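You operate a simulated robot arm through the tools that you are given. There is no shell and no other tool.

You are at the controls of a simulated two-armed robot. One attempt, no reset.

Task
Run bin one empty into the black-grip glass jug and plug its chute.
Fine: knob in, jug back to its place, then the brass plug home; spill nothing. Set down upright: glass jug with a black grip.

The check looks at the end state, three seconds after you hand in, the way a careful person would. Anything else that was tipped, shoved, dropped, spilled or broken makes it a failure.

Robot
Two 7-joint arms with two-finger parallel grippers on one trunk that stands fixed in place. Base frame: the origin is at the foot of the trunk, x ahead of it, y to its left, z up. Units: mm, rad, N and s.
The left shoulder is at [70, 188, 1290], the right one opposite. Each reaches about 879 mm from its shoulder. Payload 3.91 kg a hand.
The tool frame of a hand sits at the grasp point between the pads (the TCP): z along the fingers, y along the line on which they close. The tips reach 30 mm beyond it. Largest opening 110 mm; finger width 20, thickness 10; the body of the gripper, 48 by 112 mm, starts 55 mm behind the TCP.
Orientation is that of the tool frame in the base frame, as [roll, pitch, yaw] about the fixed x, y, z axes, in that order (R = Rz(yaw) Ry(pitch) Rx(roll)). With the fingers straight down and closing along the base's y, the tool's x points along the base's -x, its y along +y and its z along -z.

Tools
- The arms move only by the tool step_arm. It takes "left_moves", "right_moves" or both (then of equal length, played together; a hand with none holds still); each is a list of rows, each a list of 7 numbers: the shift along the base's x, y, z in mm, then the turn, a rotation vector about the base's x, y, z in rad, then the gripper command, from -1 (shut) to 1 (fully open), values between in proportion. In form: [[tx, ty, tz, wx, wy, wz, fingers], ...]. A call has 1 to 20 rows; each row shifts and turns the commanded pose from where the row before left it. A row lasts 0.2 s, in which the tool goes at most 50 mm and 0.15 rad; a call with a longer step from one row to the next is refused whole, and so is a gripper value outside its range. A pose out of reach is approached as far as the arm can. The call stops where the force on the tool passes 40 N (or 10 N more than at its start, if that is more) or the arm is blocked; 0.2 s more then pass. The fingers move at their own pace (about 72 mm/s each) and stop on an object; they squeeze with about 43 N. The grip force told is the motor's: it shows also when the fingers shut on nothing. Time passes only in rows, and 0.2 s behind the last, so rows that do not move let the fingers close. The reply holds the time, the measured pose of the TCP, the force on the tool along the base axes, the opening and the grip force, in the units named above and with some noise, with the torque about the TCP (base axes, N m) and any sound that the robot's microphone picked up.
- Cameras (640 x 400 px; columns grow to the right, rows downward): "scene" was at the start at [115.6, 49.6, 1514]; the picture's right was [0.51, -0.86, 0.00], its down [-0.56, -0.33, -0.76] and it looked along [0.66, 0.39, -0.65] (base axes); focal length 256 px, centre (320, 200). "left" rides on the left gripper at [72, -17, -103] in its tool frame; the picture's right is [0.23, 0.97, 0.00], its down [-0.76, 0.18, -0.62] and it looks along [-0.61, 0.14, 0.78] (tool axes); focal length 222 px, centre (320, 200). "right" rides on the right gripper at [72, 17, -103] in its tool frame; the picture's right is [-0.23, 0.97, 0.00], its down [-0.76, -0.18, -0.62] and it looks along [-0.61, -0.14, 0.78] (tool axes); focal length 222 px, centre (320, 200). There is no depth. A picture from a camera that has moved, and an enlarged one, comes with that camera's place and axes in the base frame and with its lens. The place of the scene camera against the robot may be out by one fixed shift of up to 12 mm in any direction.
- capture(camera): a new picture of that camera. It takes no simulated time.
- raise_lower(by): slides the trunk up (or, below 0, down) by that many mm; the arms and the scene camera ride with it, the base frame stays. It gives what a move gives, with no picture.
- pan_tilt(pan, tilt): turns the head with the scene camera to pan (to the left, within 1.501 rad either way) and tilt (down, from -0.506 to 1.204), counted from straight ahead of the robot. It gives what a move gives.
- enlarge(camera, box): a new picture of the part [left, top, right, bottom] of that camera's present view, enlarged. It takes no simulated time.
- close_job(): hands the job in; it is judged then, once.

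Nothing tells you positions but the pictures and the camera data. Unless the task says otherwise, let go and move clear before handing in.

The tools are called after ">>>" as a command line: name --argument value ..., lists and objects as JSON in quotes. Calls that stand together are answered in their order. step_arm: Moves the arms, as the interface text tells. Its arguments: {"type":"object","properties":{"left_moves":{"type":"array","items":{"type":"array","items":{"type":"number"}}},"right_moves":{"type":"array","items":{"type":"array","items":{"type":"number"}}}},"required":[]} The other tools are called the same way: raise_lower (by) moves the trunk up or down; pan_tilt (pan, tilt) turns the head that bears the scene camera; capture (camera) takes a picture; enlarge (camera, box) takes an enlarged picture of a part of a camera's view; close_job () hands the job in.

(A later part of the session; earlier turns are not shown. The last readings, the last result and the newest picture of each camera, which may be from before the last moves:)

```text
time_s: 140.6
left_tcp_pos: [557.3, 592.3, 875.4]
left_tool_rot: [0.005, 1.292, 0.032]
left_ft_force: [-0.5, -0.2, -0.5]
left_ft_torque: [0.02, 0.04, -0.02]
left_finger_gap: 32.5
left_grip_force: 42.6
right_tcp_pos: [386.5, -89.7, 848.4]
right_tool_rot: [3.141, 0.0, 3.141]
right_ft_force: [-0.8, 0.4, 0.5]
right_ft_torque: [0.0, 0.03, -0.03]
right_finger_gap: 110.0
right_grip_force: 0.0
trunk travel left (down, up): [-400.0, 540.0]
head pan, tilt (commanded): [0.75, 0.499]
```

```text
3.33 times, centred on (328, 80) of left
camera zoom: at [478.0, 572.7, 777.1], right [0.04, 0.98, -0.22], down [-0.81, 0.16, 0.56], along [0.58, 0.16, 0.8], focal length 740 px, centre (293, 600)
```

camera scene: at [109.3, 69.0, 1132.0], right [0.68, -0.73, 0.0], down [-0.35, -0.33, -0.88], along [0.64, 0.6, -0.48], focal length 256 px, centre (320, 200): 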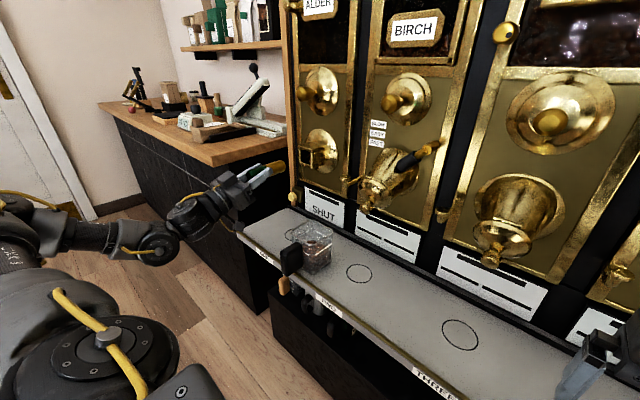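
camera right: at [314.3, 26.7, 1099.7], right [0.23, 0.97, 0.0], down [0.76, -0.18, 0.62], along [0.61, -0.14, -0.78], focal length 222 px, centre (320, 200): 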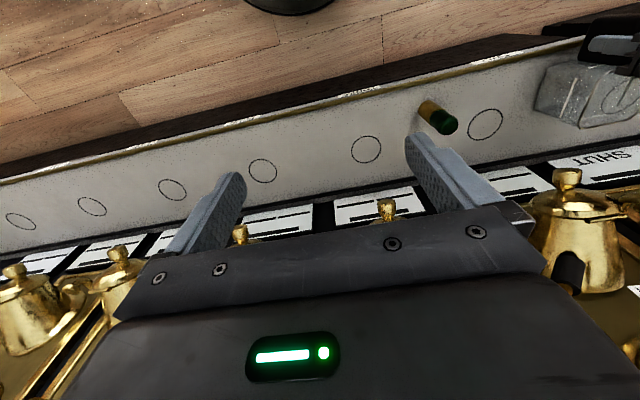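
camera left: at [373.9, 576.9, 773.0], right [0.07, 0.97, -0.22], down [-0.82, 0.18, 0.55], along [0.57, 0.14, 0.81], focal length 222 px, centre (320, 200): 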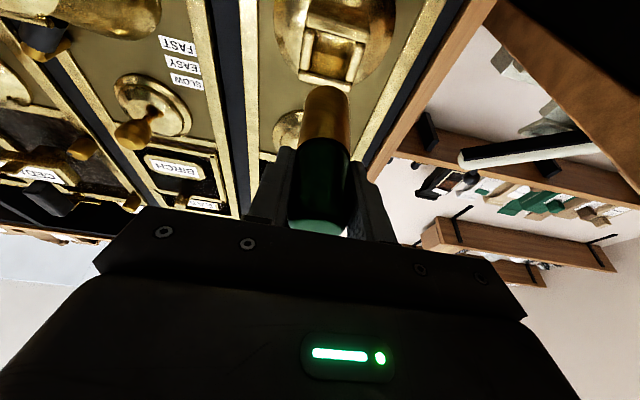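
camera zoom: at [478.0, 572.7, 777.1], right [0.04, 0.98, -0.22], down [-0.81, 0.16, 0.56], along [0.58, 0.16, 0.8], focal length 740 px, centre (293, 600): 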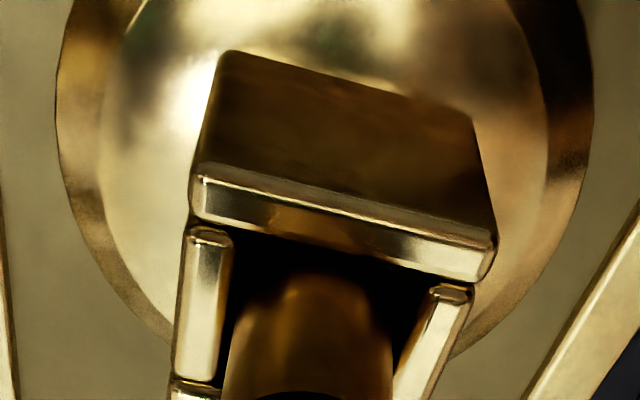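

>>> step_arm --left_moves '[[3, 0, 0, 0, 0, 0, -1], [3, 0, 0, 0, 0, 0, -1], [3, 0, 0, 0, 0, 0, -1], [3, 0, 0, 0, 0, 0, -1], [0, 0, 0, 0, 0, 0, -1]]'

>>> enlarge --camera "scene" --box '[280, 135, 328, 171]'

>>> enlarge --camera "left" --box '[256, 20, 400, 160]'

```text
time_s: 141.8
left_tcp_pos: [569.9, 590.8, 877.1]
left_tool_rot: [0.006, 1.291, 0.032]
left_ft_force: [-0.8, 0.5, -1.4]
left_ft_torque: [0.02, 0.02, 0.01]
left_finger_gap: 32.5
left_grip_force: 43.1
right_tcp_pos: [386.6, -90.2, 846.4]
right_tool_rot: [3.141, 0.001, -3.141]
right_ft_force: [0.1, -0.7, 0.7]
right_ft_torque: [0.01, 0.05, -0.02]
right_finger_gap: 110.0
right_grip_force: 0.1
trunk travel left (down, up): [-400.0, 540.0]
head pan, tilt (commanded): [0.75, 0.499]
```

```text
11.11 times, centred on (304, 153) of scene
camera zoom: at [109.1, 68.8, 1132.0], right [0.68, -0.73, 0.0], down [-0.35, -0.33, -0.88], along [0.64, 0.6, -0.48], focal length 2842 px, centre (498, 722)
```

zoom: 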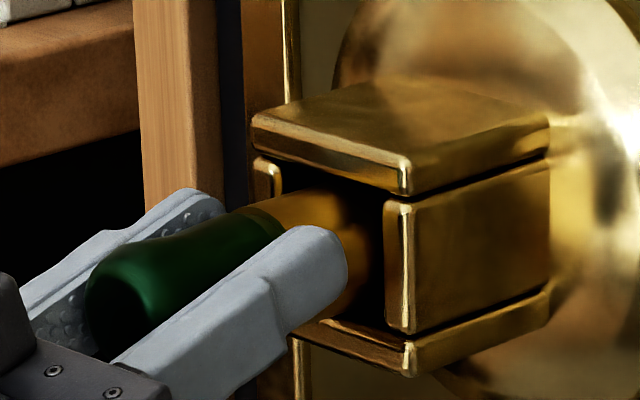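

```text
2.86 times, centred on (328, 90) of left
camera zoom: at [490.6, 573.0, 777.6], right [0.04, 0.98, -0.22], down [-0.81, 0.16, 0.56], along [0.58, 0.16, 0.8], focal length 635 px, centre (297, 514)
```

zoom: 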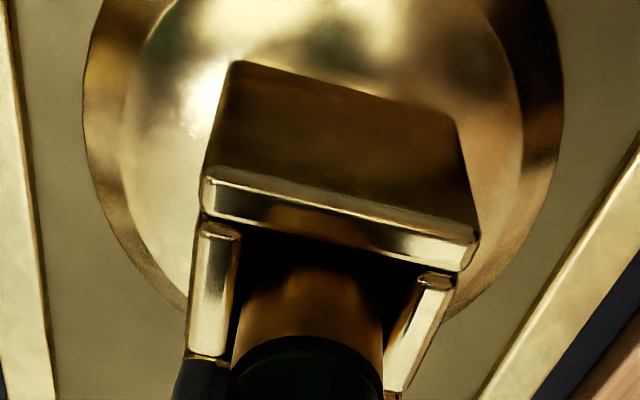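

No resistance yet. Continuing toward full depth, watching finger clearance to the rim.

>>> step_arm --left_moves '[[3, 0, 0, 0, 0, 0, -1], [3, 0, 0, 0, 0, 0, -1], [3, 0, 0, 0, 0, 0, -1], [2, 0, 0, 0, 0, 0, -1], [0, 0, 0, 0, 0, 0, -1]]'

>>> enlarge --camera "scene" --box '[280, 135, 328, 171]'

>>> enlarge --camera "left" --box '[256, 20, 400, 180]'

```text
time_s: 143.0
left_tcp_pos: [581.0, 591.6, 876.5]
left_tool_rot: [0.004, 1.291, 0.031]
left_ft_force: [0.9, 0.1, 0.3]
left_ft_torque: [0.05, 0.01, -0.01]
left_finger_gap: 32.2
left_grip_force: 42.5
right_tcp_pos: [387.7, -90.7, 848.0]
right_tool_rot: [-3.141, 0.0, 3.141]
right_ft_force: [0.4, -0.3, -0.8]
right_ft_torque: [-0.01, -0.02, -0.03]
right_finger_gap: 110.1
right_grip_force: 0.1
trunk travel left (down, up): [-400.0, 540.0]
head pan, tilt (commanded): [0.75, 0.499]
```

```text
11.11 times, centred on (304, 153) of scene
camera zoom: at [109.1, 68.8, 1132.0], right [0.68, -0.73, 0.0], down [-0.35, -0.33, -0.88], along [0.64, 0.6, -0.48], focal length 2842 px, centre (498, 722)
```

zoom: 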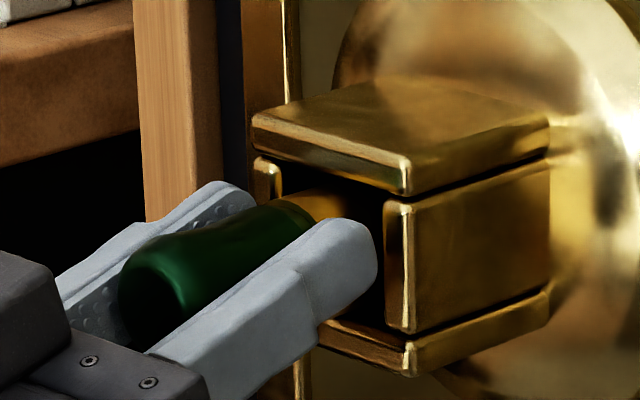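

```text
2.50 times, centred on (328, 100) of left
camera zoom: at [501.1, 572.6, 777.1], right [0.04, 0.98, -0.22], down [-0.81, 0.16, 0.56], along [0.58, 0.16, 0.8], focal length 555 px, centre (300, 450)
```

zoom: 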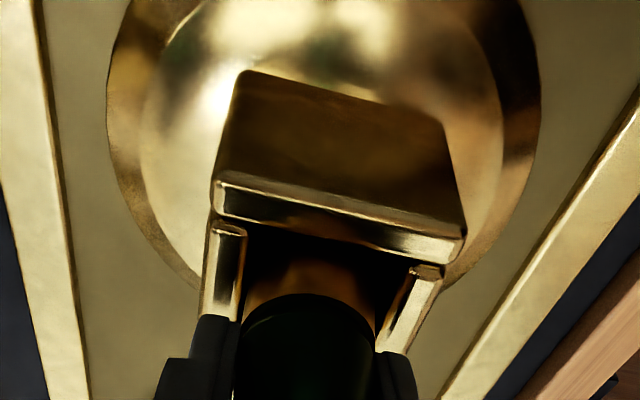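

>>> step_arm --left_moves '[[2, 0, 0, 0, 0, 0, -1], [2, 0, 0, 0, 0, 0, -1], [0, 0, 0, 0, 0, 0, -1]]'

>>> enlarge --camera "scene" --box '[280, 135, 328, 171]'

```text
time_s: 143.8
left_tcp_pos: [584.8, 592.0, 876.5]
left_tool_rot: [0.004, 1.291, 0.031]
left_ft_force: [0.4, 0.8, -1.0]
left_ft_torque: [-0.04, 0.04, 0.0]
left_finger_gap: 32.4
left_grip_force: 42.9
right_tcp_pos: [387.1, -90.1, 848.0]
right_tool_rot: [-3.141, 0.0, -3.141]
right_ft_force: [-0.2, -1.0, -0.1]
right_ft_torque: [0.04, 0.03, 0.0]
right_finger_gap: 109.9
right_grip_force: 0.0
trunk travel left (down, up): [-400.0, 540.0]
head pan, tilt (commanded): [0.75, 0.499]
```

```text
11.11 times, centred on (304, 153) of scene
camera zoom: at [109.1, 68.8, 1132.0], right [0.68, -0.73, 0.0], down [-0.35, -0.33, -0.88], along [0.64, 0.6, -0.48], focal length 2842 px, centre (498, 722)
```

zoom: 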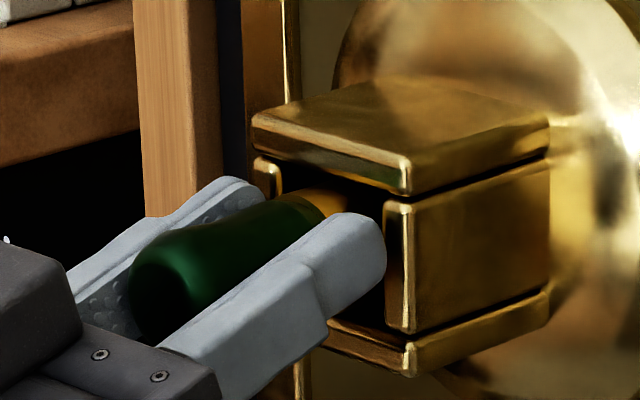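

The fingertips are now about at the rim while ~8 mm of brass still shows, so I'll loosen, slide back 13 mm along the grip, and re-grip to push the rest home.

>>> step_arm --left_moves '[[0, 0, 0, 0, 0, 0, -0.3], [0, 0, 0, 0, 0, 0, -0.2], [0, 0, 0, 0, 0, 0, -0.15], [0, 0, 0, 0, 0, 0, -0.15]]'

>>> enlarge --camera "scene" --box '[276, 135, 332, 177]'

>>> enlarge --camera "left" --box '[256, 20, 400, 200]'

```text
time_s: 144.8
left_tcp_pos: [582.9, 593.1, 877.0]
left_tool_rot: [0.007, 1.292, 0.029]
left_ft_force: [-0.2, 0.2, -0.1]
left_ft_torque: [0.01, 0.03, -0.03]
left_finger_gap: 46.9
left_grip_force: 0.0
right_tcp_pos: [387.4, -91.2, 846.6]
right_tool_rot: [3.141, -0.001, 3.141]
right_ft_force: [0.4, -0.6, -0.1]
right_ft_torque: [0.04, 0.0, 0.0]
right_finger_gap: 109.9
right_grip_force: 0.2
trunk travel left (down, up): [-400.0, 540.0]
head pan, tilt (commanded): [0.75, 0.499]
```

```text
9.52 times, centred on (304, 156) of scene
camera zoom: at [109.1, 68.7, 1132.0], right [0.68, -0.73, 0.0], down [-0.35, -0.33, -0.88], along [0.64, 0.6, -0.48], focal length 2436 px, centre (472, 619)
```

zoom: 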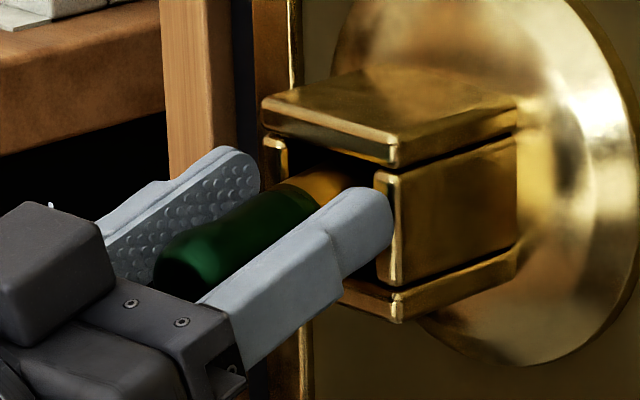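

```text
2.22 times, centred on (328, 110) of left
camera zoom: at [504.8, 573.1, 777.7], right [0.04, 0.98, -0.22], down [-0.81, 0.16, 0.56], along [0.58, 0.16, 0.8], focal length 494 px, centre (302, 400)
```

zoom: 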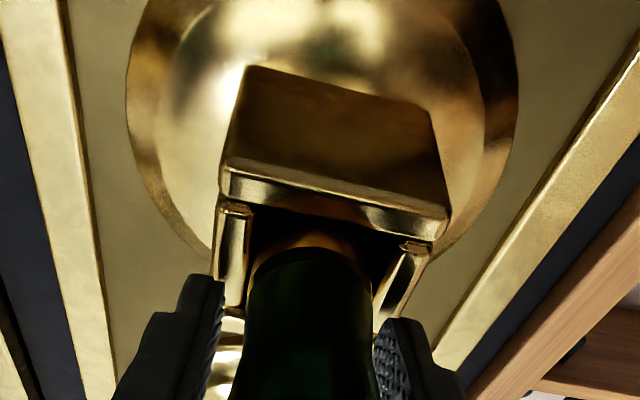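

The plug stays put in the spout. Sliding the hand back 13 mm and re-gripping the rear of the green grip.

>>> step_arm --left_moves '[[-5, 0, 0, 0, 0, 0, -0.15], [-5, 0, 0, 0, 0, 0, -0.15], [-3, 0, 0, 0, 0, 0, -0.15], [0, 0, 0, 0, 0, 0, -0.15]]'

>>> enlarge --camera "scene" --box '[270, 135, 326, 177]'

>>> enlarge --camera "left" --box '[256, 20, 400, 200]'

```text
time_s: 145.8
left_tcp_pos: [571.3, 591.4, 876.3]
left_tool_rot: [0.005, 1.292, 0.03]
left_ft_force: [0.3, -0.4, -0.6]
left_ft_torque: [0.0, 0.02, 0.02]
left_finger_gap: 46.8
left_grip_force: 0.0
right_tcp_pos: [388.0, -89.8, 846.9]
right_tool_rot: [-3.14, -0.001, 3.14]
right_ft_force: [0.3, -0.6, -0.5]
right_ft_torque: [-0.01, -0.02, 0.03]
right_finger_gap: 110.0
right_grip_force: 0.0
trunk travel left (down, up): [-400.0, 540.0]
head pan, tilt (commanded): [0.75, 0.499]
```

```text
9.52 times, centred on (298, 156) of scene
camera zoom: at [109.1, 68.7, 1132.0], right [0.68, -0.73, 0.0], down [-0.35, -0.33, -0.88], along [0.64, 0.6, -0.48], focal length 2436 px, centre (530, 619)
```

zoom: 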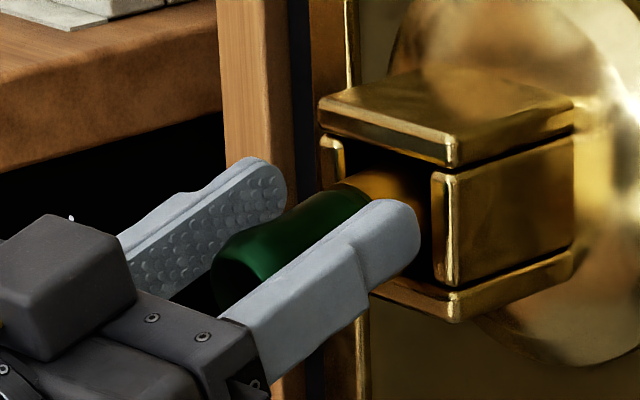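

```text
2.22 times, centred on (328, 110) of left
camera zoom: at [491.9, 573.1, 777.1], right [0.04, 0.98, -0.22], down [-0.81, 0.16, 0.56], along [0.58, 0.16, 0.8], focal length 494 px, centre (302, 400)
```

zoom: 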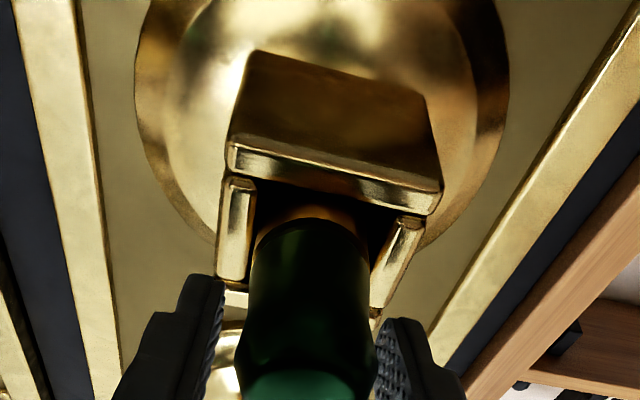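

Re-gripping here.

>>> step_arm --left_moves '[[0, 0, 0, 0, 0, 0, -0.35], [0, 0, 0, 0, 0, 0, -0.6], [0, 0, 0, 0, 0, 0, -1], [0, 0, 0, 0, 0, 0, -1], [0, 0, 0, 0, 0, 0, -1]]'

>>> step_arm --left_moves '[[2, 0, 0, 0, 0, 0, -1], [2, 0, 0, 0, 0, 0, -1], [2, 0, 0, 0, 0, 0, -1], [0, 0, 0, 0, 0, 0, -1]]'

>>> enlarge --camera "scene" --box '[270, 135, 326, 177]'

```text
time_s: 147.0
left_tcp_pos: [570.9, 591.1, 875.4]
left_tool_rot: [0.007, 1.293, 0.031]
left_ft_force: [-0.8, -0.1, 0.4]
left_ft_torque: [0.01, 0.01, -0.02]
left_finger_gap: 32.0
left_grip_force: 43.5
right_tcp_pos: [386.0, -89.8, 846.6]
right_tool_rot: [3.141, 0.001, -3.141]
right_ft_force: [0.8, -0.3, -0.2]
right_ft_torque: [0.0, 0.01, 0.02]
right_finger_gap: 109.8
right_grip_force: 0.2
trunk travel left (down, up): [-400.0, 540.0]
head pan, tilt (commanded): [0.75, 0.499]
```

```text
time_s: 148.0
left_tcp_pos: [576.0, 591.9, 876.9]
left_tool_rot: [0.007, 1.294, 0.032]
left_ft_force: [-13.3, -1.9, -3.9]
left_ft_torque: [0.04, 1.09, -0.13]
left_finger_gap: 31.8
left_grip_force: 43.0
right_tcp_pos: [386.1, -88.6, 847.7]
right_tool_rot: [3.141, 0.001, -3.14]
right_ft_force: [-0.4, 0.5, 0.1]
right_ft_torque: [0.03, -0.01, 0.01]
right_finger_gap: 110.1
right_grip_force: 0.0
trunk travel left (down, up): [-400.0, 540.0]
head pan, tilt (commanded): [0.75, 0.499]
```

```text
9.52 times, centred on (298, 156) of scene
camera zoom: at [107.6, 68.9, 1132.1], right [0.68, -0.73, 0.0], down [-0.35, -0.33, -0.88], along [0.64, 0.6, -0.48], focal length 2436 px, centre (530, 619)
```

zoom: 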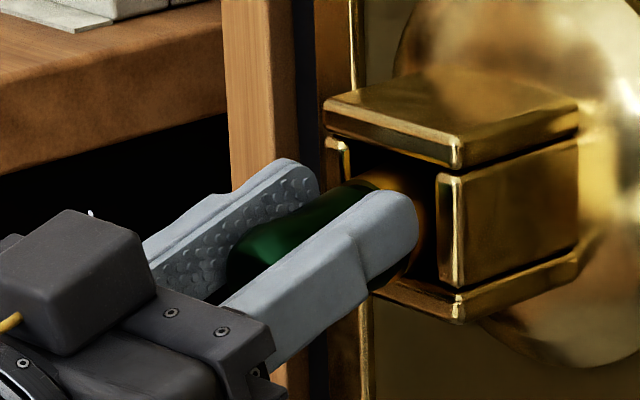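

A jam-like force and torque appeared: the plug had drooped slightly when released, so it is now tilted in the spout. I'll look closely before correcting.

>>> enlarge --camera "scene" --box '[286, 138, 318, 162]'

>>> enlarge --camera "left" --box '[272, 20, 384, 140]'

```text
16.00 times, centred on (302, 150) of scene
camera zoom: at [107.6, 68.9, 1132.1], right [0.68, -0.73, 0.0], down [-0.35, -0.33, -0.88], along [0.64, 0.6, -0.48], focal length 4092 px, centre (608, 1000)
```

zoom: 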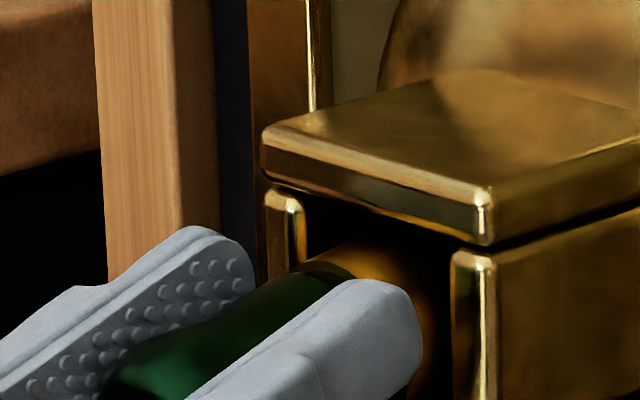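

```text
3.33 times, centred on (328, 80) of left
camera zoom: at [496.6, 573.1, 777.5], right [0.04, 0.98, -0.22], down [-0.81, 0.16, 0.56], along [0.58, 0.16, 0.8], focal length 740 px, centre (293, 600)
```

zoom: 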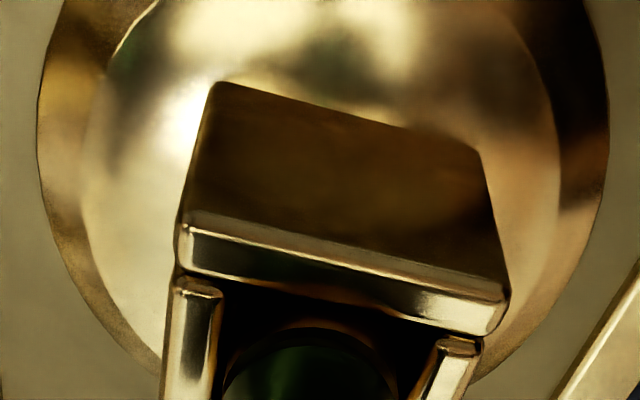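

The plug sits low and tilted (rear drooped). I'll ease back 2 mm, then raise and pitch the hand slightly to re-align, using the torque reading as feedback.

>>> step_arm --left_moves '[[-2, 0, 0, 0, 0, 0, -1], [-2, 0, 0, 0, 0, 0, -1], [0, 0, 0, 0, 0, 0, -1], [0, 0, 0, 0, 0, 0, -1]]'

>>> step_arm --left_moves '[[0, 0, 1.5, 0, 0.025, 0, -1], [0, 0, 0, 0, 0, 0, -1], [0, 0, 0, 0, 0, 0, -1]]'

```text
time_s: 149.0
left_tcp_pos: [573.5, 592.0, 876.5]
left_tool_rot: [0.004, 1.291, 0.029]
left_ft_force: [-0.2, -0.3, 0.6]
left_ft_torque: [0.05, 0.23, -0.05]
left_finger_gap: 32.0
left_grip_force: 43.4
right_tcp_pos: [387.2, -90.2, 846.2]
right_tool_rot: [-3.141, 0.0, 3.142]
right_ft_force: [0.0, 0.6, 0.0]
right_ft_torque: [-0.04, -0.03, 0.02]
right_finger_gap: 110.2
right_grip_force: 0.0
trunk travel left (down, up): [-400.0, 540.0]
head pan, tilt (commanded): [0.75, 0.499]
```

```text
time_s: 149.8
left_tcp_pos: [572.3, 591.7, 877.1]
left_tool_rot: [0.009, 1.316, 0.034]
left_ft_force: [0.1, 0.0, 0.7]
left_ft_torque: [-0.01, -0.01, -0.01]
left_finger_gap: 32.0
left_grip_force: 43.1
right_tcp_pos: [387.3, -89.3, 846.2]
right_tool_rot: [3.141, 0.0, 3.141]
right_ft_force: [0.3, 1.2, 0.6]
right_ft_torque: [0.0, 0.01, 0.0]
right_finger_gap: 110.2
right_grip_force: 0.1
trunk travel left (down, up): [-400.0, 540.0]
head pan, tilt (commanded): [0.75, 0.499]
```

Torque is back to zero — the plug is free again. Checking alignment visually.

>>> enlarge --camera "scene" --box '[280, 135, 328, 171]'

>>> enlarge --camera "left" --box '[272, 30, 384, 150]'

```text
11.11 times, centred on (304, 153) of scene
camera zoom: at [109.1, 68.7, 1132.0], right [0.68, -0.73, 0.0], down [-0.35, -0.33, -0.88], along [0.64, 0.6, -0.48], focal length 2842 px, centre (498, 722)
```

zoom: 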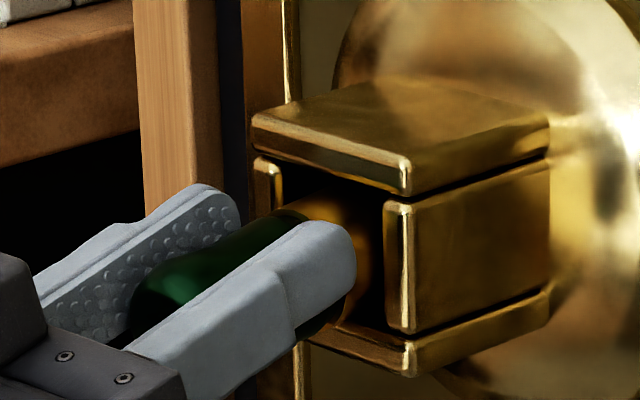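

```text
3.33 times, centred on (328, 90) of left
camera zoom: at [491.6, 572.8, 780.5], right [0.03, 0.98, -0.22], down [-0.8, 0.16, 0.58], along [0.6, 0.16, 0.78], focal length 740 px, centre (293, 567)
```

zoom: 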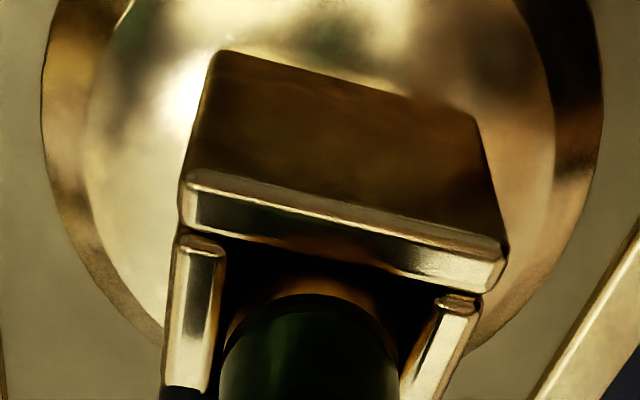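

>>> step_arm --left_moves '[[0, 0, 1.2, 0, 0.02, 0, -1], [0, 0, 0, 0, 0, 0, -1], [0, 0, 0, 0, 0, 0, -1]]'

>>> step_arm --left_moves '[[2, 0, 0, 0, 0, 0, -1], [2, 0, 0, 0, 0, 0, -1], [0, 0, 0, 0, 0, 0, -1]]'

```text
time_s: 150.6
left_tcp_pos: [574.3, 591.4, 878.7]
left_tool_rot: [0.011, 1.337, 0.034]
left_ft_force: [0.3, -0.4, 0.0]
left_ft_torque: [0.02, 0.04, -0.01]
left_finger_gap: 31.9
left_grip_force: 43.0
right_tcp_pos: [387.3, -89.7, 847.3]
right_tool_rot: [-3.14, -0.001, -3.141]
right_ft_force: [0.0, 0.3, 0.0]
right_ft_torque: [0.03, -0.01, 0.0]
right_finger_gap: 110.1
right_grip_force: 0.0
trunk travel left (down, up): [-400.0, 540.0]
head pan, tilt (commanded): [0.75, 0.499]
```

```text
time_s: 151.4
left_tcp_pos: [577.6, 592.4, 878.4]
left_tool_rot: [0.01, 1.335, 0.036]
left_ft_force: [-0.4, 0.9, -0.8]
left_ft_torque: [0.02, 0.01, -0.01]
left_finger_gap: 31.8
left_grip_force: 43.1
right_tcp_pos: [386.6, -89.9, 846.8]
right_tool_rot: [-3.142, 0.0, -3.142]
right_ft_force: [0.0, 0.5, -0.1]
right_ft_torque: [0.02, -0.02, 0.02]
right_finger_gap: 109.7
right_grip_force: 0.0
trunk travel left (down, up): [-400.0, 540.0]
head pan, tilt (commanded): [0.75, 0.499]
```

It now moves freely past the earlier jam point. Continuing in 2 mm steps.

>>> step_arm --left_moves '[[2, 0, 0, 0, 0, 0, -1], [2, 0, 0, 0, 0, 0, -1], [0, 0, 0, 0, 0, 0, -1]]'

>>> enlarge --camera "scene" --box '[280, 135, 328, 171]'

>>> enlarge --camera "left" --box '[272, 30, 384, 150]'

```text
time_s: 152.2
left_tcp_pos: [583.3, 592.6, 878.5]
left_tool_rot: [0.009, 1.336, 0.035]
left_ft_force: [-0.4, 0.3, 0.6]
left_ft_torque: [0.0, 0.0, -0.03]
left_finger_gap: 32.0
left_grip_force: 42.4
right_tcp_pos: [387.5, -89.7, 847.3]
right_tool_rot: [-3.141, 0.001, -3.141]
right_ft_force: [-0.4, 0.0, 0.0]
right_ft_torque: [-0.04, 0.02, -0.02]
right_finger_gap: 110.0
right_grip_force: 0.1
trunk travel left (down, up): [-400.0, 540.0]
head pan, tilt (commanded): [0.75, 0.499]
```

```text
11.11 times, centred on (304, 153) of scene
camera zoom: at [109.1, 68.7, 1132.0], right [0.68, -0.73, 0.0], down [-0.35, -0.33, -0.88], along [0.64, 0.6, -0.48], focal length 2842 px, centre (498, 722)
```

zoom: 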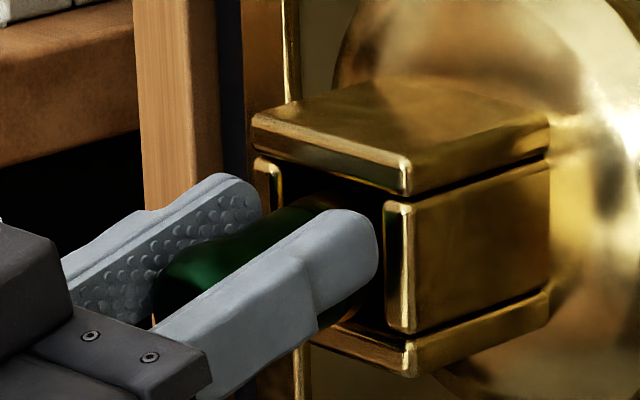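

```text
3.33 times, centred on (328, 90) of left
camera zoom: at [497.8, 573.1, 783.6], right [0.03, 0.98, -0.22], down [-0.79, 0.16, 0.6], along [0.62, 0.16, 0.77], focal length 740 px, centre (293, 567)
```

zoom: 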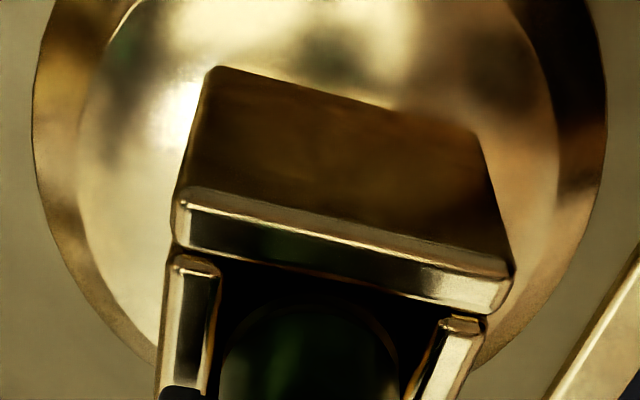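

>>> step_arm --left_moves '[[1.5, 0, 0, 0, 0, 0, -1], [1.5, 0, 0, 0, 0, 0, -1], [0, 0, 0, 0, 0, 0, -1]]'

>>> step_arm --left_moves '[[1.5, 0, 0, 0, 0, 0, -1], [1.5, 0, 0, 0, 0, 0, -1], [0, 0, 0, 0, 0, 0, -1]]'

>>> enlarge --camera "scene" --box '[280, 135, 328, 171]'

>>> enlarge --camera "left" --box '[256, 30, 400, 170]'

```text
time_s: 153.0
left_tcp_pos: [584.1, 592.6, 879.7]
left_tool_rot: [0.012, 1.336, 0.038]
left_ft_force: [-3.0, -0.2, 0.8]
left_ft_torque: [-0.01, 0.1, -0.01]
left_finger_gap: 31.8
left_grip_force: 42.7
right_tcp_pos: [386.7, -90.9, 848.2]
right_tool_rot: [-3.141, -0.001, -3.139]
right_ft_force: [-0.1, -0.2, -0.7]
right_ft_torque: [-0.03, 0.0, 0.01]
right_finger_gap: 110.1
right_grip_force: 0.1
trunk travel left (down, up): [-400.0, 540.0]
head pan, tilt (commanded): [0.75, 0.499]
```

```text
time_s: 153.8
left_tcp_pos: [585.7, 591.9, 880.4]
left_tool_rot: [0.007, 1.333, 0.034]
left_ft_force: [-26.3, 3.0, -3.4]
left_ft_torque: [0.01, 0.79, 0.1]
left_finger_gap: 32.3
left_grip_force: 42.8
right_tcp_pos: [384.6, -90.5, 848.4]
right_tool_rot: [3.141, 0.004, 3.141]
right_ft_force: [0.3, -0.1, -0.3]
right_ft_torque: [-0.01, 0.0, -0.04]
right_finger_gap: 109.9
right_grip_force: 0.0
trunk travel left (down, up): [-400.0, 540.0]
head pan, tilt (commanded): [0.75, 0.499]
```

```text
11.11 times, centred on (304, 153) of scene
camera zoom: at [105.8, 69.7, 1132.3], right [0.68, -0.73, 0.0], down [-0.35, -0.33, -0.88], along [0.64, 0.6, -0.48], focal length 2842 px, centre (498, 722)
```

zoom: 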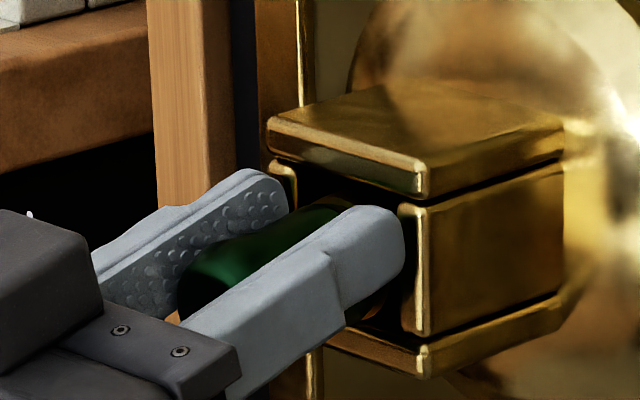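

```text
2.86 times, centred on (328, 100) of left
camera zoom: at [501.8, 572.4, 784.5], right [0.03, 0.98, -0.22], down [-0.79, 0.16, 0.59], along [0.61, 0.16, 0.77], focal length 635 px, centre (297, 486)
```

zoom: 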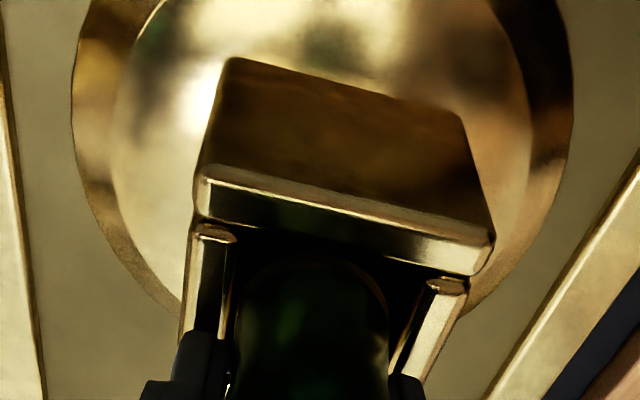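

The fingertips are now at the rim and no brass is visible from either camera. I'll release, back off, and inspect how the plug sits.

>>> step_arm --left_moves '[[-1.5, 0, 0, 0, 0, 0, -1], [0, 0, 0, 0, 0, 0, -0.3], [0, 0, 0, 0, 0, 0, -0.1], [0, 0, 0, 0, 0, 0, 0], [-10, 0, 0, 0, 0, 0, 0], [-20, 0, 0, 0, 0, 0, 0], [-30, 0, 0, 0, 0, 0, 0], [-30, 0, 0, 0, 0, 0, 0], [0, 0, 0, 0, 0, 0, 0]]'

>>> enlarge --camera "scene" --box '[270, 130, 334, 178]'

>>> enlarge --camera "left" --box '[256, 0, 400, 140]'

```text
time_s: 155.8
left_tcp_pos: [497.1, 593.1, 879.4]
left_tool_rot: [0.01, 1.335, 0.034]
left_ft_force: [0.4, 0.9, 0.0]
left_ft_torque: [-0.01, 0.02, 0.0]
left_finger_gap: 55.0
left_grip_force: 0.1
right_tcp_pos: [386.9, -90.4, 846.9]
right_tool_rot: [3.141, -0.002, -3.141]
right_ft_force: [1.1, 0.2, -0.5]
right_ft_torque: [-0.03, -0.03, 0.04]
right_finger_gap: 109.8
right_grip_force: 0.1
trunk travel left (down, up): [-400.0, 540.0]
head pan, tilt (commanded): [0.75, 0.499]
```

```text
8.33 times, centred on (302, 154) of scene
camera zoom: at [109.4, 68.9, 1132.0], right [0.68, -0.73, 0.0], down [-0.35, -0.33, -0.88], along [0.64, 0.6, -0.48], focal length 2132 px, centre (470, 583)
```

zoom: 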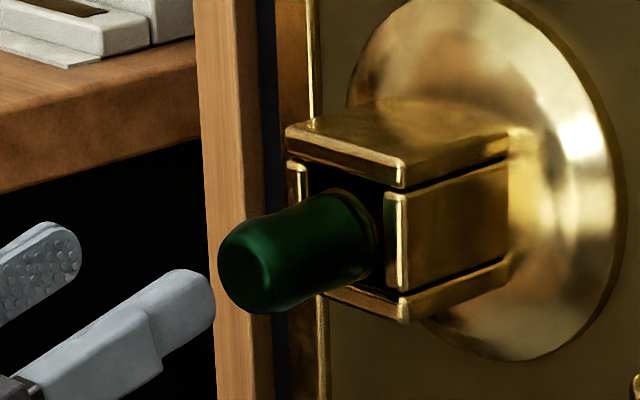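

```text
2.86 times, centred on (328, 70) of left
camera zoom: at [412.9, 573.3, 783.4], right [0.03, 0.98, -0.22], down [-0.79, 0.16, 0.6], along [0.62, 0.16, 0.77], focal length 635 px, centre (297, 571)
```

zoom: 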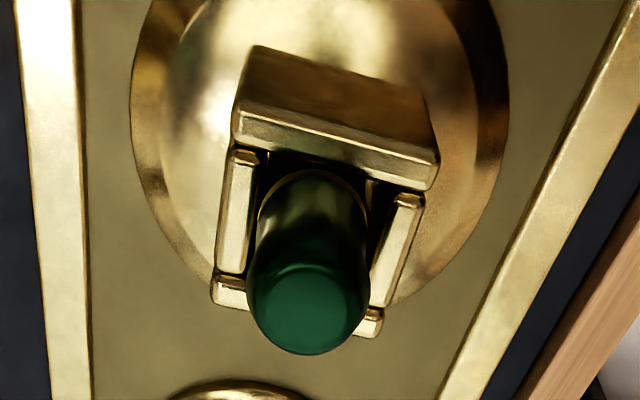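

>>> enlarge --camera "scene" --box '[284, 136, 316, 160]'

>>> enlarge --camera "left" --box '[296, 10, 360, 70]'

```text
16.00 times, centred on (300, 148) of scene
camera zoom: at [109.4, 68.9, 1132.0], right [0.68, -0.73, 0.0], down [-0.35, -0.33, -0.88], along [0.64, 0.6, -0.48], focal length 4092 px, centre (640, 1032)
```

zoom: 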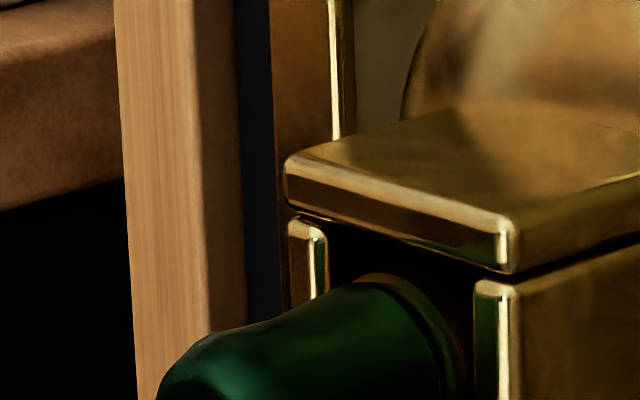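

```text
6.67 times, centred on (328, 40) of left
camera zoom: at [412.9, 573.3, 783.4], right [0.03, 0.98, -0.22], down [-0.79, 0.16, 0.6], along [0.62, 0.16, 0.77], focal length 1481 px, centre (267, 1267)
```

zoom: 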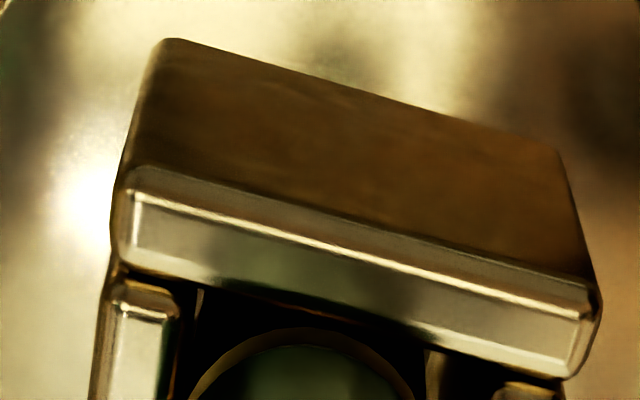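

A thin brass rim still shows at the mouth. I'll close the fingers and nudge the grip's end gently to see whether it seats further.

>>> step_arm --left_moves '[[0, 0.5, -6, 0, 0, 0, -0.5], [0, 0, -5, 0, 0, 0, -1], [0, 0, -5, 0, 0, 0, -1], [10, 0, 0, 0, 0, 0, -1], [10, 0, 0, 0, 0, 0, -1], [10, 0, 0, 0, 0, 0, -1], [5, 0, 0, 0, 0, 0, -1], [0, 0, 0, 0, 0, 0, -1]]'

>>> enlarge --camera "scene" --box '[270, 130, 334, 178]'

>>> capture --camera "left"

```text
time_s: 157.6
left_tcp_pos: [531.5, 593.6, 862.9]
left_tool_rot: [0.011, 1.335, 0.037]
left_ft_force: [-0.2, 0.3, -0.7]
left_ft_torque: [0.01, 0.0, -0.01]
left_finger_gap: 0.3
left_grip_force: 37.9
right_tcp_pos: [386.6, -91.0, 847.1]
right_tool_rot: [-3.141, 0.001, -3.141]
right_ft_force: [-0.5, -0.1, 0.5]
right_ft_torque: [-0.01, 0.0, -0.01]
right_finger_gap: 109.8
right_grip_force: 0.1
trunk travel left (down, up): [-400.0, 540.0]
head pan, tilt (commanded): [0.75, 0.499]
```

```text
8.33 times, centred on (302, 154) of scene
camera zoom: at [109.1, 68.7, 1132.0], right [0.68, -0.73, 0.0], down [-0.35, -0.33, -0.88], along [0.64, 0.6, -0.48], focal length 2132 px, centre (470, 583)
```

zoom: 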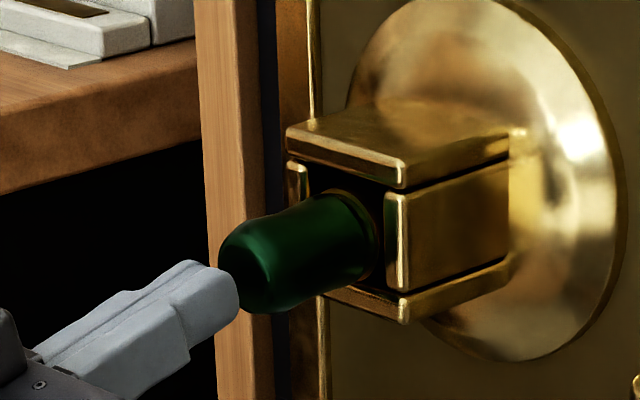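

```text
taken
camera left: at [448.2, 574.2, 767.6], right [0.03, 0.98, -0.22], down [-0.79, 0.16, 0.6], along [0.62, 0.16, 0.77], focal length 222 px, centre (320, 200)
```

left: 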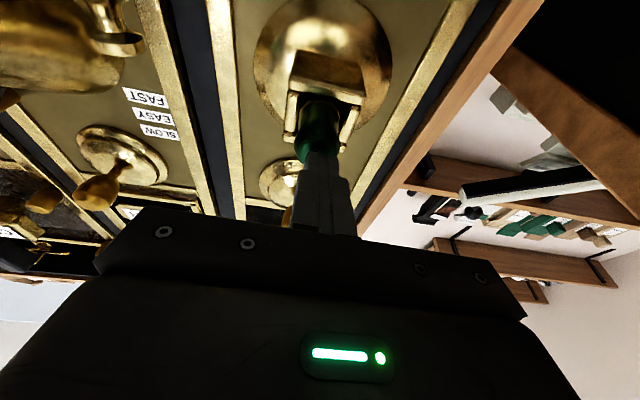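

>>> step_arm --left_moves '[[0, 0, 2, 0, 0, 0, -1], [3, 0, 0, 0, 0, 0, -1], [3, 0, 0, 0, 0, 0, -1], [0, 0, 0, 0, 0, 0, -1]]'

>>> step_arm --left_moves '[[2, 0, 0, 0, 0, 0, -1], [2, 0, 0, 0, 0, 0, -1], [0, 0, 0, 0, 0, 0, -1]]'

>>> enlarge --camera "scene" --box '[270, 130, 334, 178]'

```text
time_s: 158.6
left_tcp_pos: [537.0, 592.1, 866.2]
left_tool_rot: [0.01, 1.335, 0.036]
left_ft_force: [-1.3, 0.7, 0.6]
left_ft_torque: [-0.04, 0.03, 0.0]
left_finger_gap: 0.1
left_grip_force: 38.1
right_tcp_pos: [386.9, -90.5, 846.7]
right_tool_rot: [3.141, -0.001, 3.14]
right_ft_force: [-0.9, 0.2, -0.1]
right_ft_torque: [-0.02, -0.01, -0.02]
right_finger_gap: 109.7
right_grip_force: 0.1
trunk travel left (down, up): [-400.0, 540.0]
head pan, tilt (commanded): [0.75, 0.499]
```

```text
time_s: 159.4
left_tcp_pos: [538.5, 592.3, 868.5]
left_tool_rot: [0.01, 1.33, 0.037]
left_ft_force: [-35.9, 2.4, -0.3]
left_ft_torque: [0.0, 0.08, 0.11]
left_finger_gap: 0.0
left_grip_force: 38.2
right_tcp_pos: [382.9, -90.1, 848.5]
right_tool_rot: [3.141, 0.005, 3.141]
right_ft_force: [-0.6, 0.1, 0.6]
right_ft_torque: [-0.03, 0.02, 0.0]
right_finger_gap: 110.2
right_grip_force: 0.1
trunk travel left (down, up): [-400.0, 540.0]
head pan, tilt (commanded): [0.75, 0.499]
```

```text
8.33 times, centred on (302, 154) of scene
camera zoom: at [103.7, 69.5, 1132.5], right [0.68, -0.73, 0.0], down [-0.35, -0.33, -0.88], along [0.64, 0.6, -0.48], focal length 2132 px, centre (470, 583)
```

zoom: 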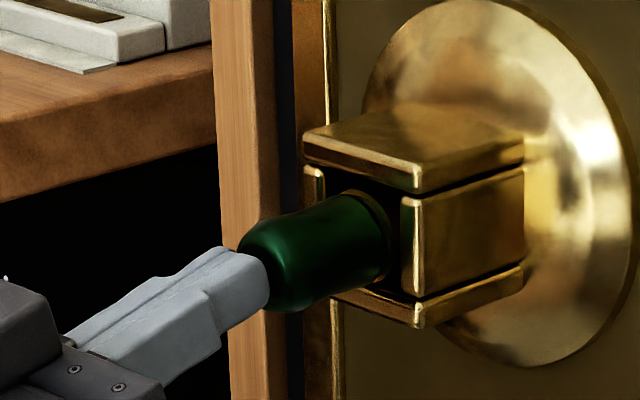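

The plug took 36 N without moving further: it is hard against its stop, fully home. Backing the hand off.

>>> step_arm --left_moves '[[-5, 0, 0, 0, 0, 0, -1], [-20, 0, 0, 0, 0, 0, -1], [-30, 0, 0, 0, 0, 0, -1], [-40, 0, 0, 0, 0, 0, -1], [-40, 0, 10, 0, 0, 0, 0], [-40, 0, 20, 0, 0.12, 0, 0], [0, 0, 20, 0, 0.14, 0, 0], [0, 0, 20, 0, 0.14, 0, 0], [0, 0, 20, 0, 0.14, 0, 0], [0, 0, 0, 0, 0, 0, 0]]'

>>> capture --camera "scene"

>>> enlarge --camera "scene" --box '[270, 60, 366, 180]'

>>> enlarge --camera "scene" --box '[240, 190, 400, 310]'

```text
time_s: 161.6
left_tcp_pos: [368.3, 594.0, 955.2]
left_tool_rot: [3.089, 1.264, 3.115]
left_ft_force: [1.3, -0.3, -0.4]
left_ft_torque: [-0.02, 0.02, 0.02]
left_finger_gap: 55.1
left_grip_force: 0.1
right_tcp_pos: [388.4, -90.2, 846.7]
right_tool_rot: [3.141, 0.0, 3.141]
right_ft_force: [0.5, 0.2, 0.5]
right_ft_torque: [-0.01, 0.02, -0.01]
right_finger_gap: 109.9
right_grip_force: 0.1
trunk travel left (down, up): [-400.0, 540.0]
head pan, tilt (commanded): [0.75, 0.499]
```

```text
taken
camera scene: at [109.9, 68.7, 1131.9], right [0.68, -0.73, 0.0], down [-0.35, -0.33, -0.88], along [0.64, 0.6, -0.48], focal length 256 px, centre (320, 200)
```

scene: 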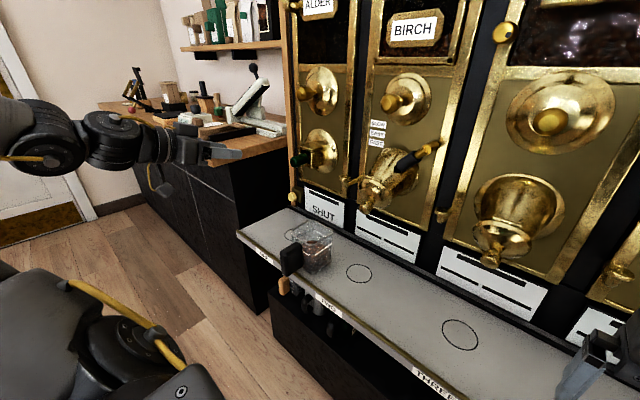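

```text
3.33 times, centred on (318, 120) of scene
camera zoom: at [109.9, 68.7, 1131.9], right [0.68, -0.73, 0.0], down [-0.35, -0.33, -0.88], along [0.64, 0.6, -0.48], focal length 853 px, centre (327, 467)
```

zoom: 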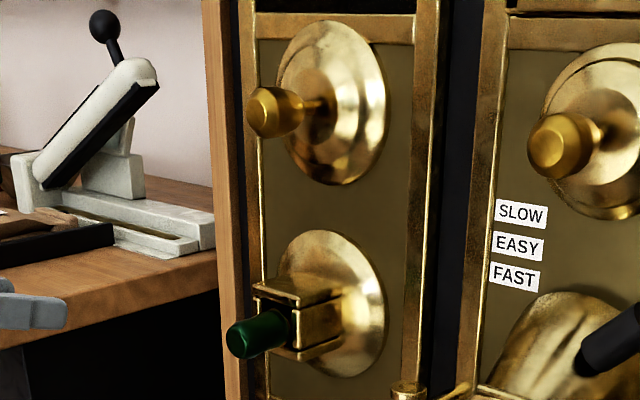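

```text
3.33 times, centred on (320, 250) of scene
camera zoom: at [109.9, 68.7, 1131.9], right [0.68, -0.73, 0.0], down [-0.35, -0.33, -0.88], along [0.64, 0.6, -0.48], focal length 853 px, centre (320, 33)
```

zoom: 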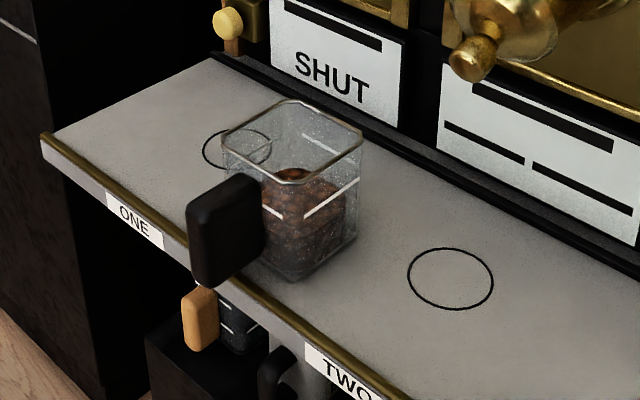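

Everything looks in order; I'll do final close checks on the plug, shelf and counter for anything disturbed or spilled.

>>> enlarge --camera "scene" --box '[280, 130, 344, 170]'

>>> enlarge --camera "scene" --box '[232, 200, 328, 260]'

>>> enlarge --camera "scene" --box '[100, 60, 292, 180]'

>>> capture --camera "left"

```text
10.00 times, centred on (312, 150) of scene
camera zoom: at [109.9, 68.7, 1131.9], right [0.68, -0.73, 0.0], down [-0.35, -0.33, -0.88], along [0.64, 0.6, -0.48], focal length 2558 px, centre (400, 700)
```

zoom: 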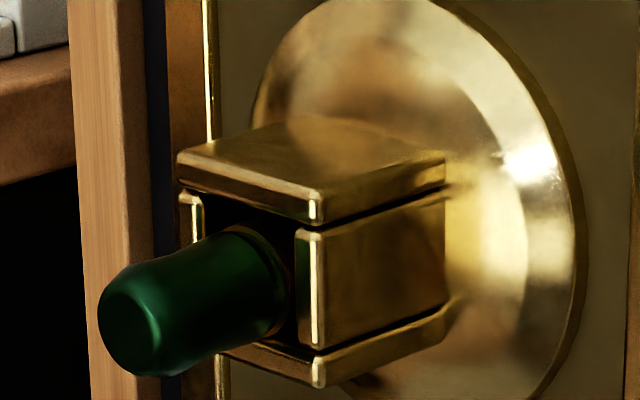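

```text
6.67 times, centred on (280, 230) of scene
camera zoom: at [109.9, 68.7, 1131.9], right [0.68, -0.73, 0.0], down [-0.35, -0.33, -0.88], along [0.64, 0.6, -0.48], focal length 1705 px, centre (587, 0)
```

zoom: 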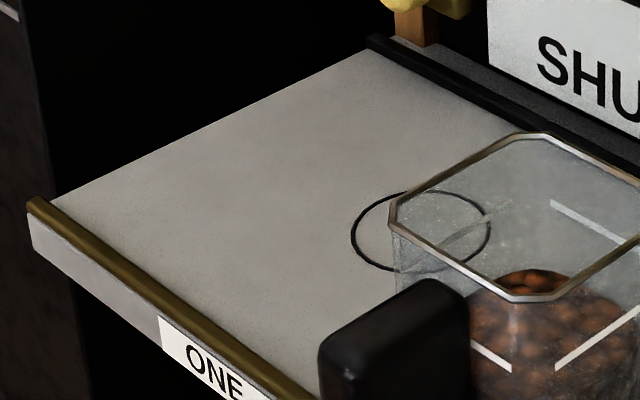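

```text
3.33 times, centred on (196, 120) of scene
camera zoom: at [109.9, 68.7, 1131.9], right [0.68, -0.73, 0.0], down [-0.35, -0.33, -0.88], along [0.64, 0.6, -0.48], focal length 853 px, centre (733, 467)
```

zoom: 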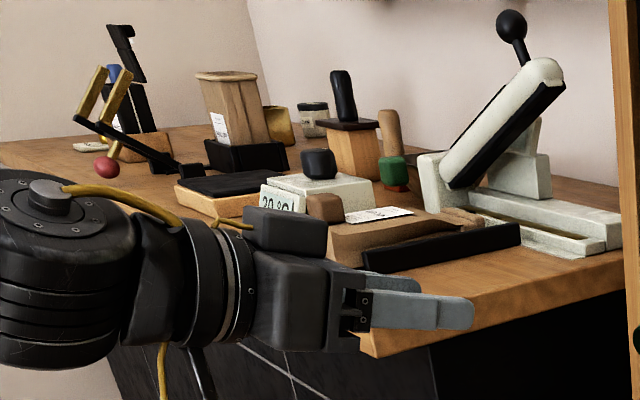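

```text
taken
camera left: at [247.0, 574.7, 916.3], right [-0.09, 0.98, -0.2], down [-0.37, 0.16, 0.92], along [0.93, 0.16, 0.34], focal length 222 px, centre (320, 200)
```

left: 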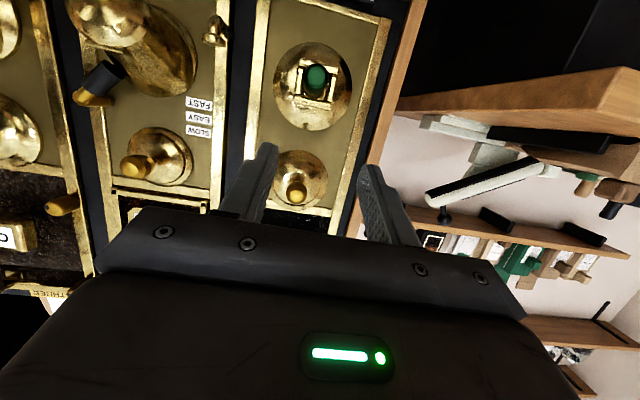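

>>> enlarge --camera "left" --box '[280, 40, 360, 120]'

>>> enlarge --camera "left" --box '[250, 140, 350, 220]'

```text
5.00 times, centred on (320, 80) of left
camera zoom: at [247.0, 574.7, 916.3], right [-0.09, 0.98, -0.2], down [-0.37, 0.16, 0.92], along [0.93, 0.16, 0.34], focal length 1111 px, centre (320, 800)
```

zoom: 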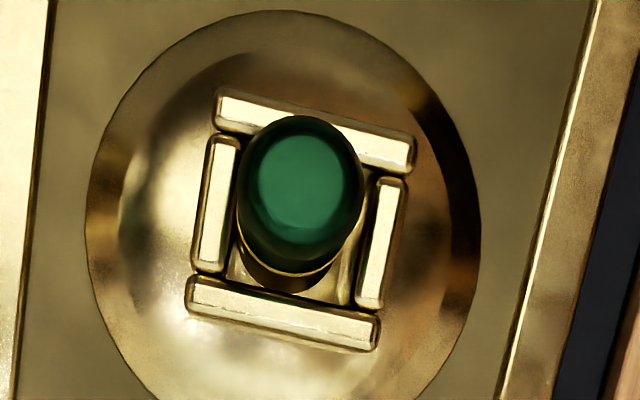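

```text
5.00 times, centred on (300, 180) of left
camera zoom: at [247.0, 574.7, 916.3], right [-0.09, 0.98, -0.2], down [-0.37, 0.16, 0.92], along [0.93, 0.16, 0.34], focal length 1111 px, centre (420, 300)
```

zoom: 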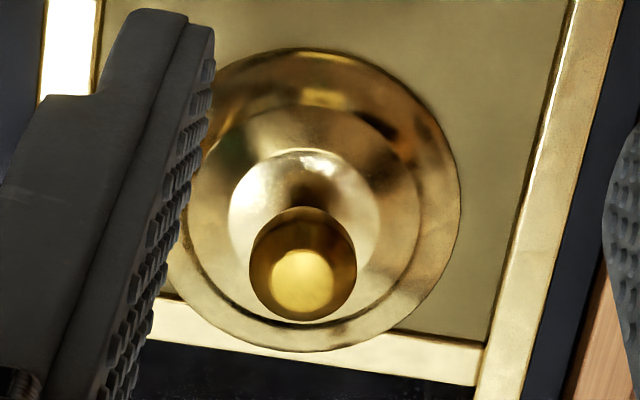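

The plug rests a bit low in the mouth with a thin brass rim showing. I'll zoom in to judge how much brass remains outside.

>>> enlarge --camera "scene" --box '[294, 146, 318, 166]'

>>> enlarge --camera "left" --box '[300, 60, 340, 100]'

```text
16.00 times, centred on (306, 156) of scene
camera zoom: at [109.9, 68.7, 1131.9], right [0.68, -0.73, 0.0], down [-0.35, -0.33, -0.88], along [0.64, 0.6, -0.48], focal length 4092 px, centre (544, 904)
```

zoom: 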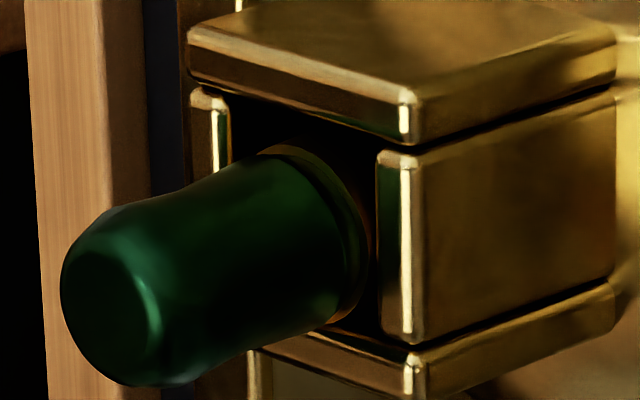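

```text
10.00 times, centred on (320, 80) of left
camera zoom: at [247.0, 574.7, 916.3], right [-0.09, 0.98, -0.2], down [-0.37, 0.16, 0.92], along [0.93, 0.16, 0.34], focal length 2221 px, centre (320, 1400)
```

zoom: 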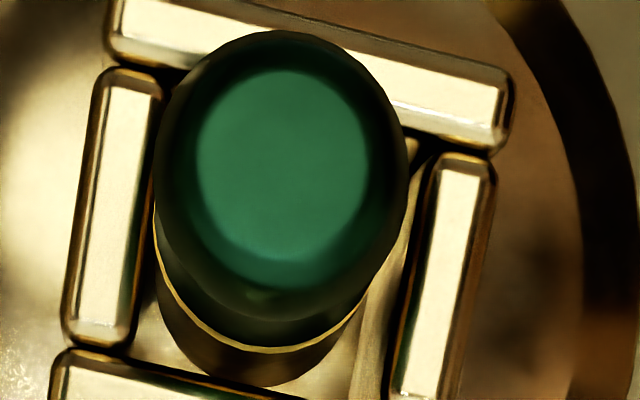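

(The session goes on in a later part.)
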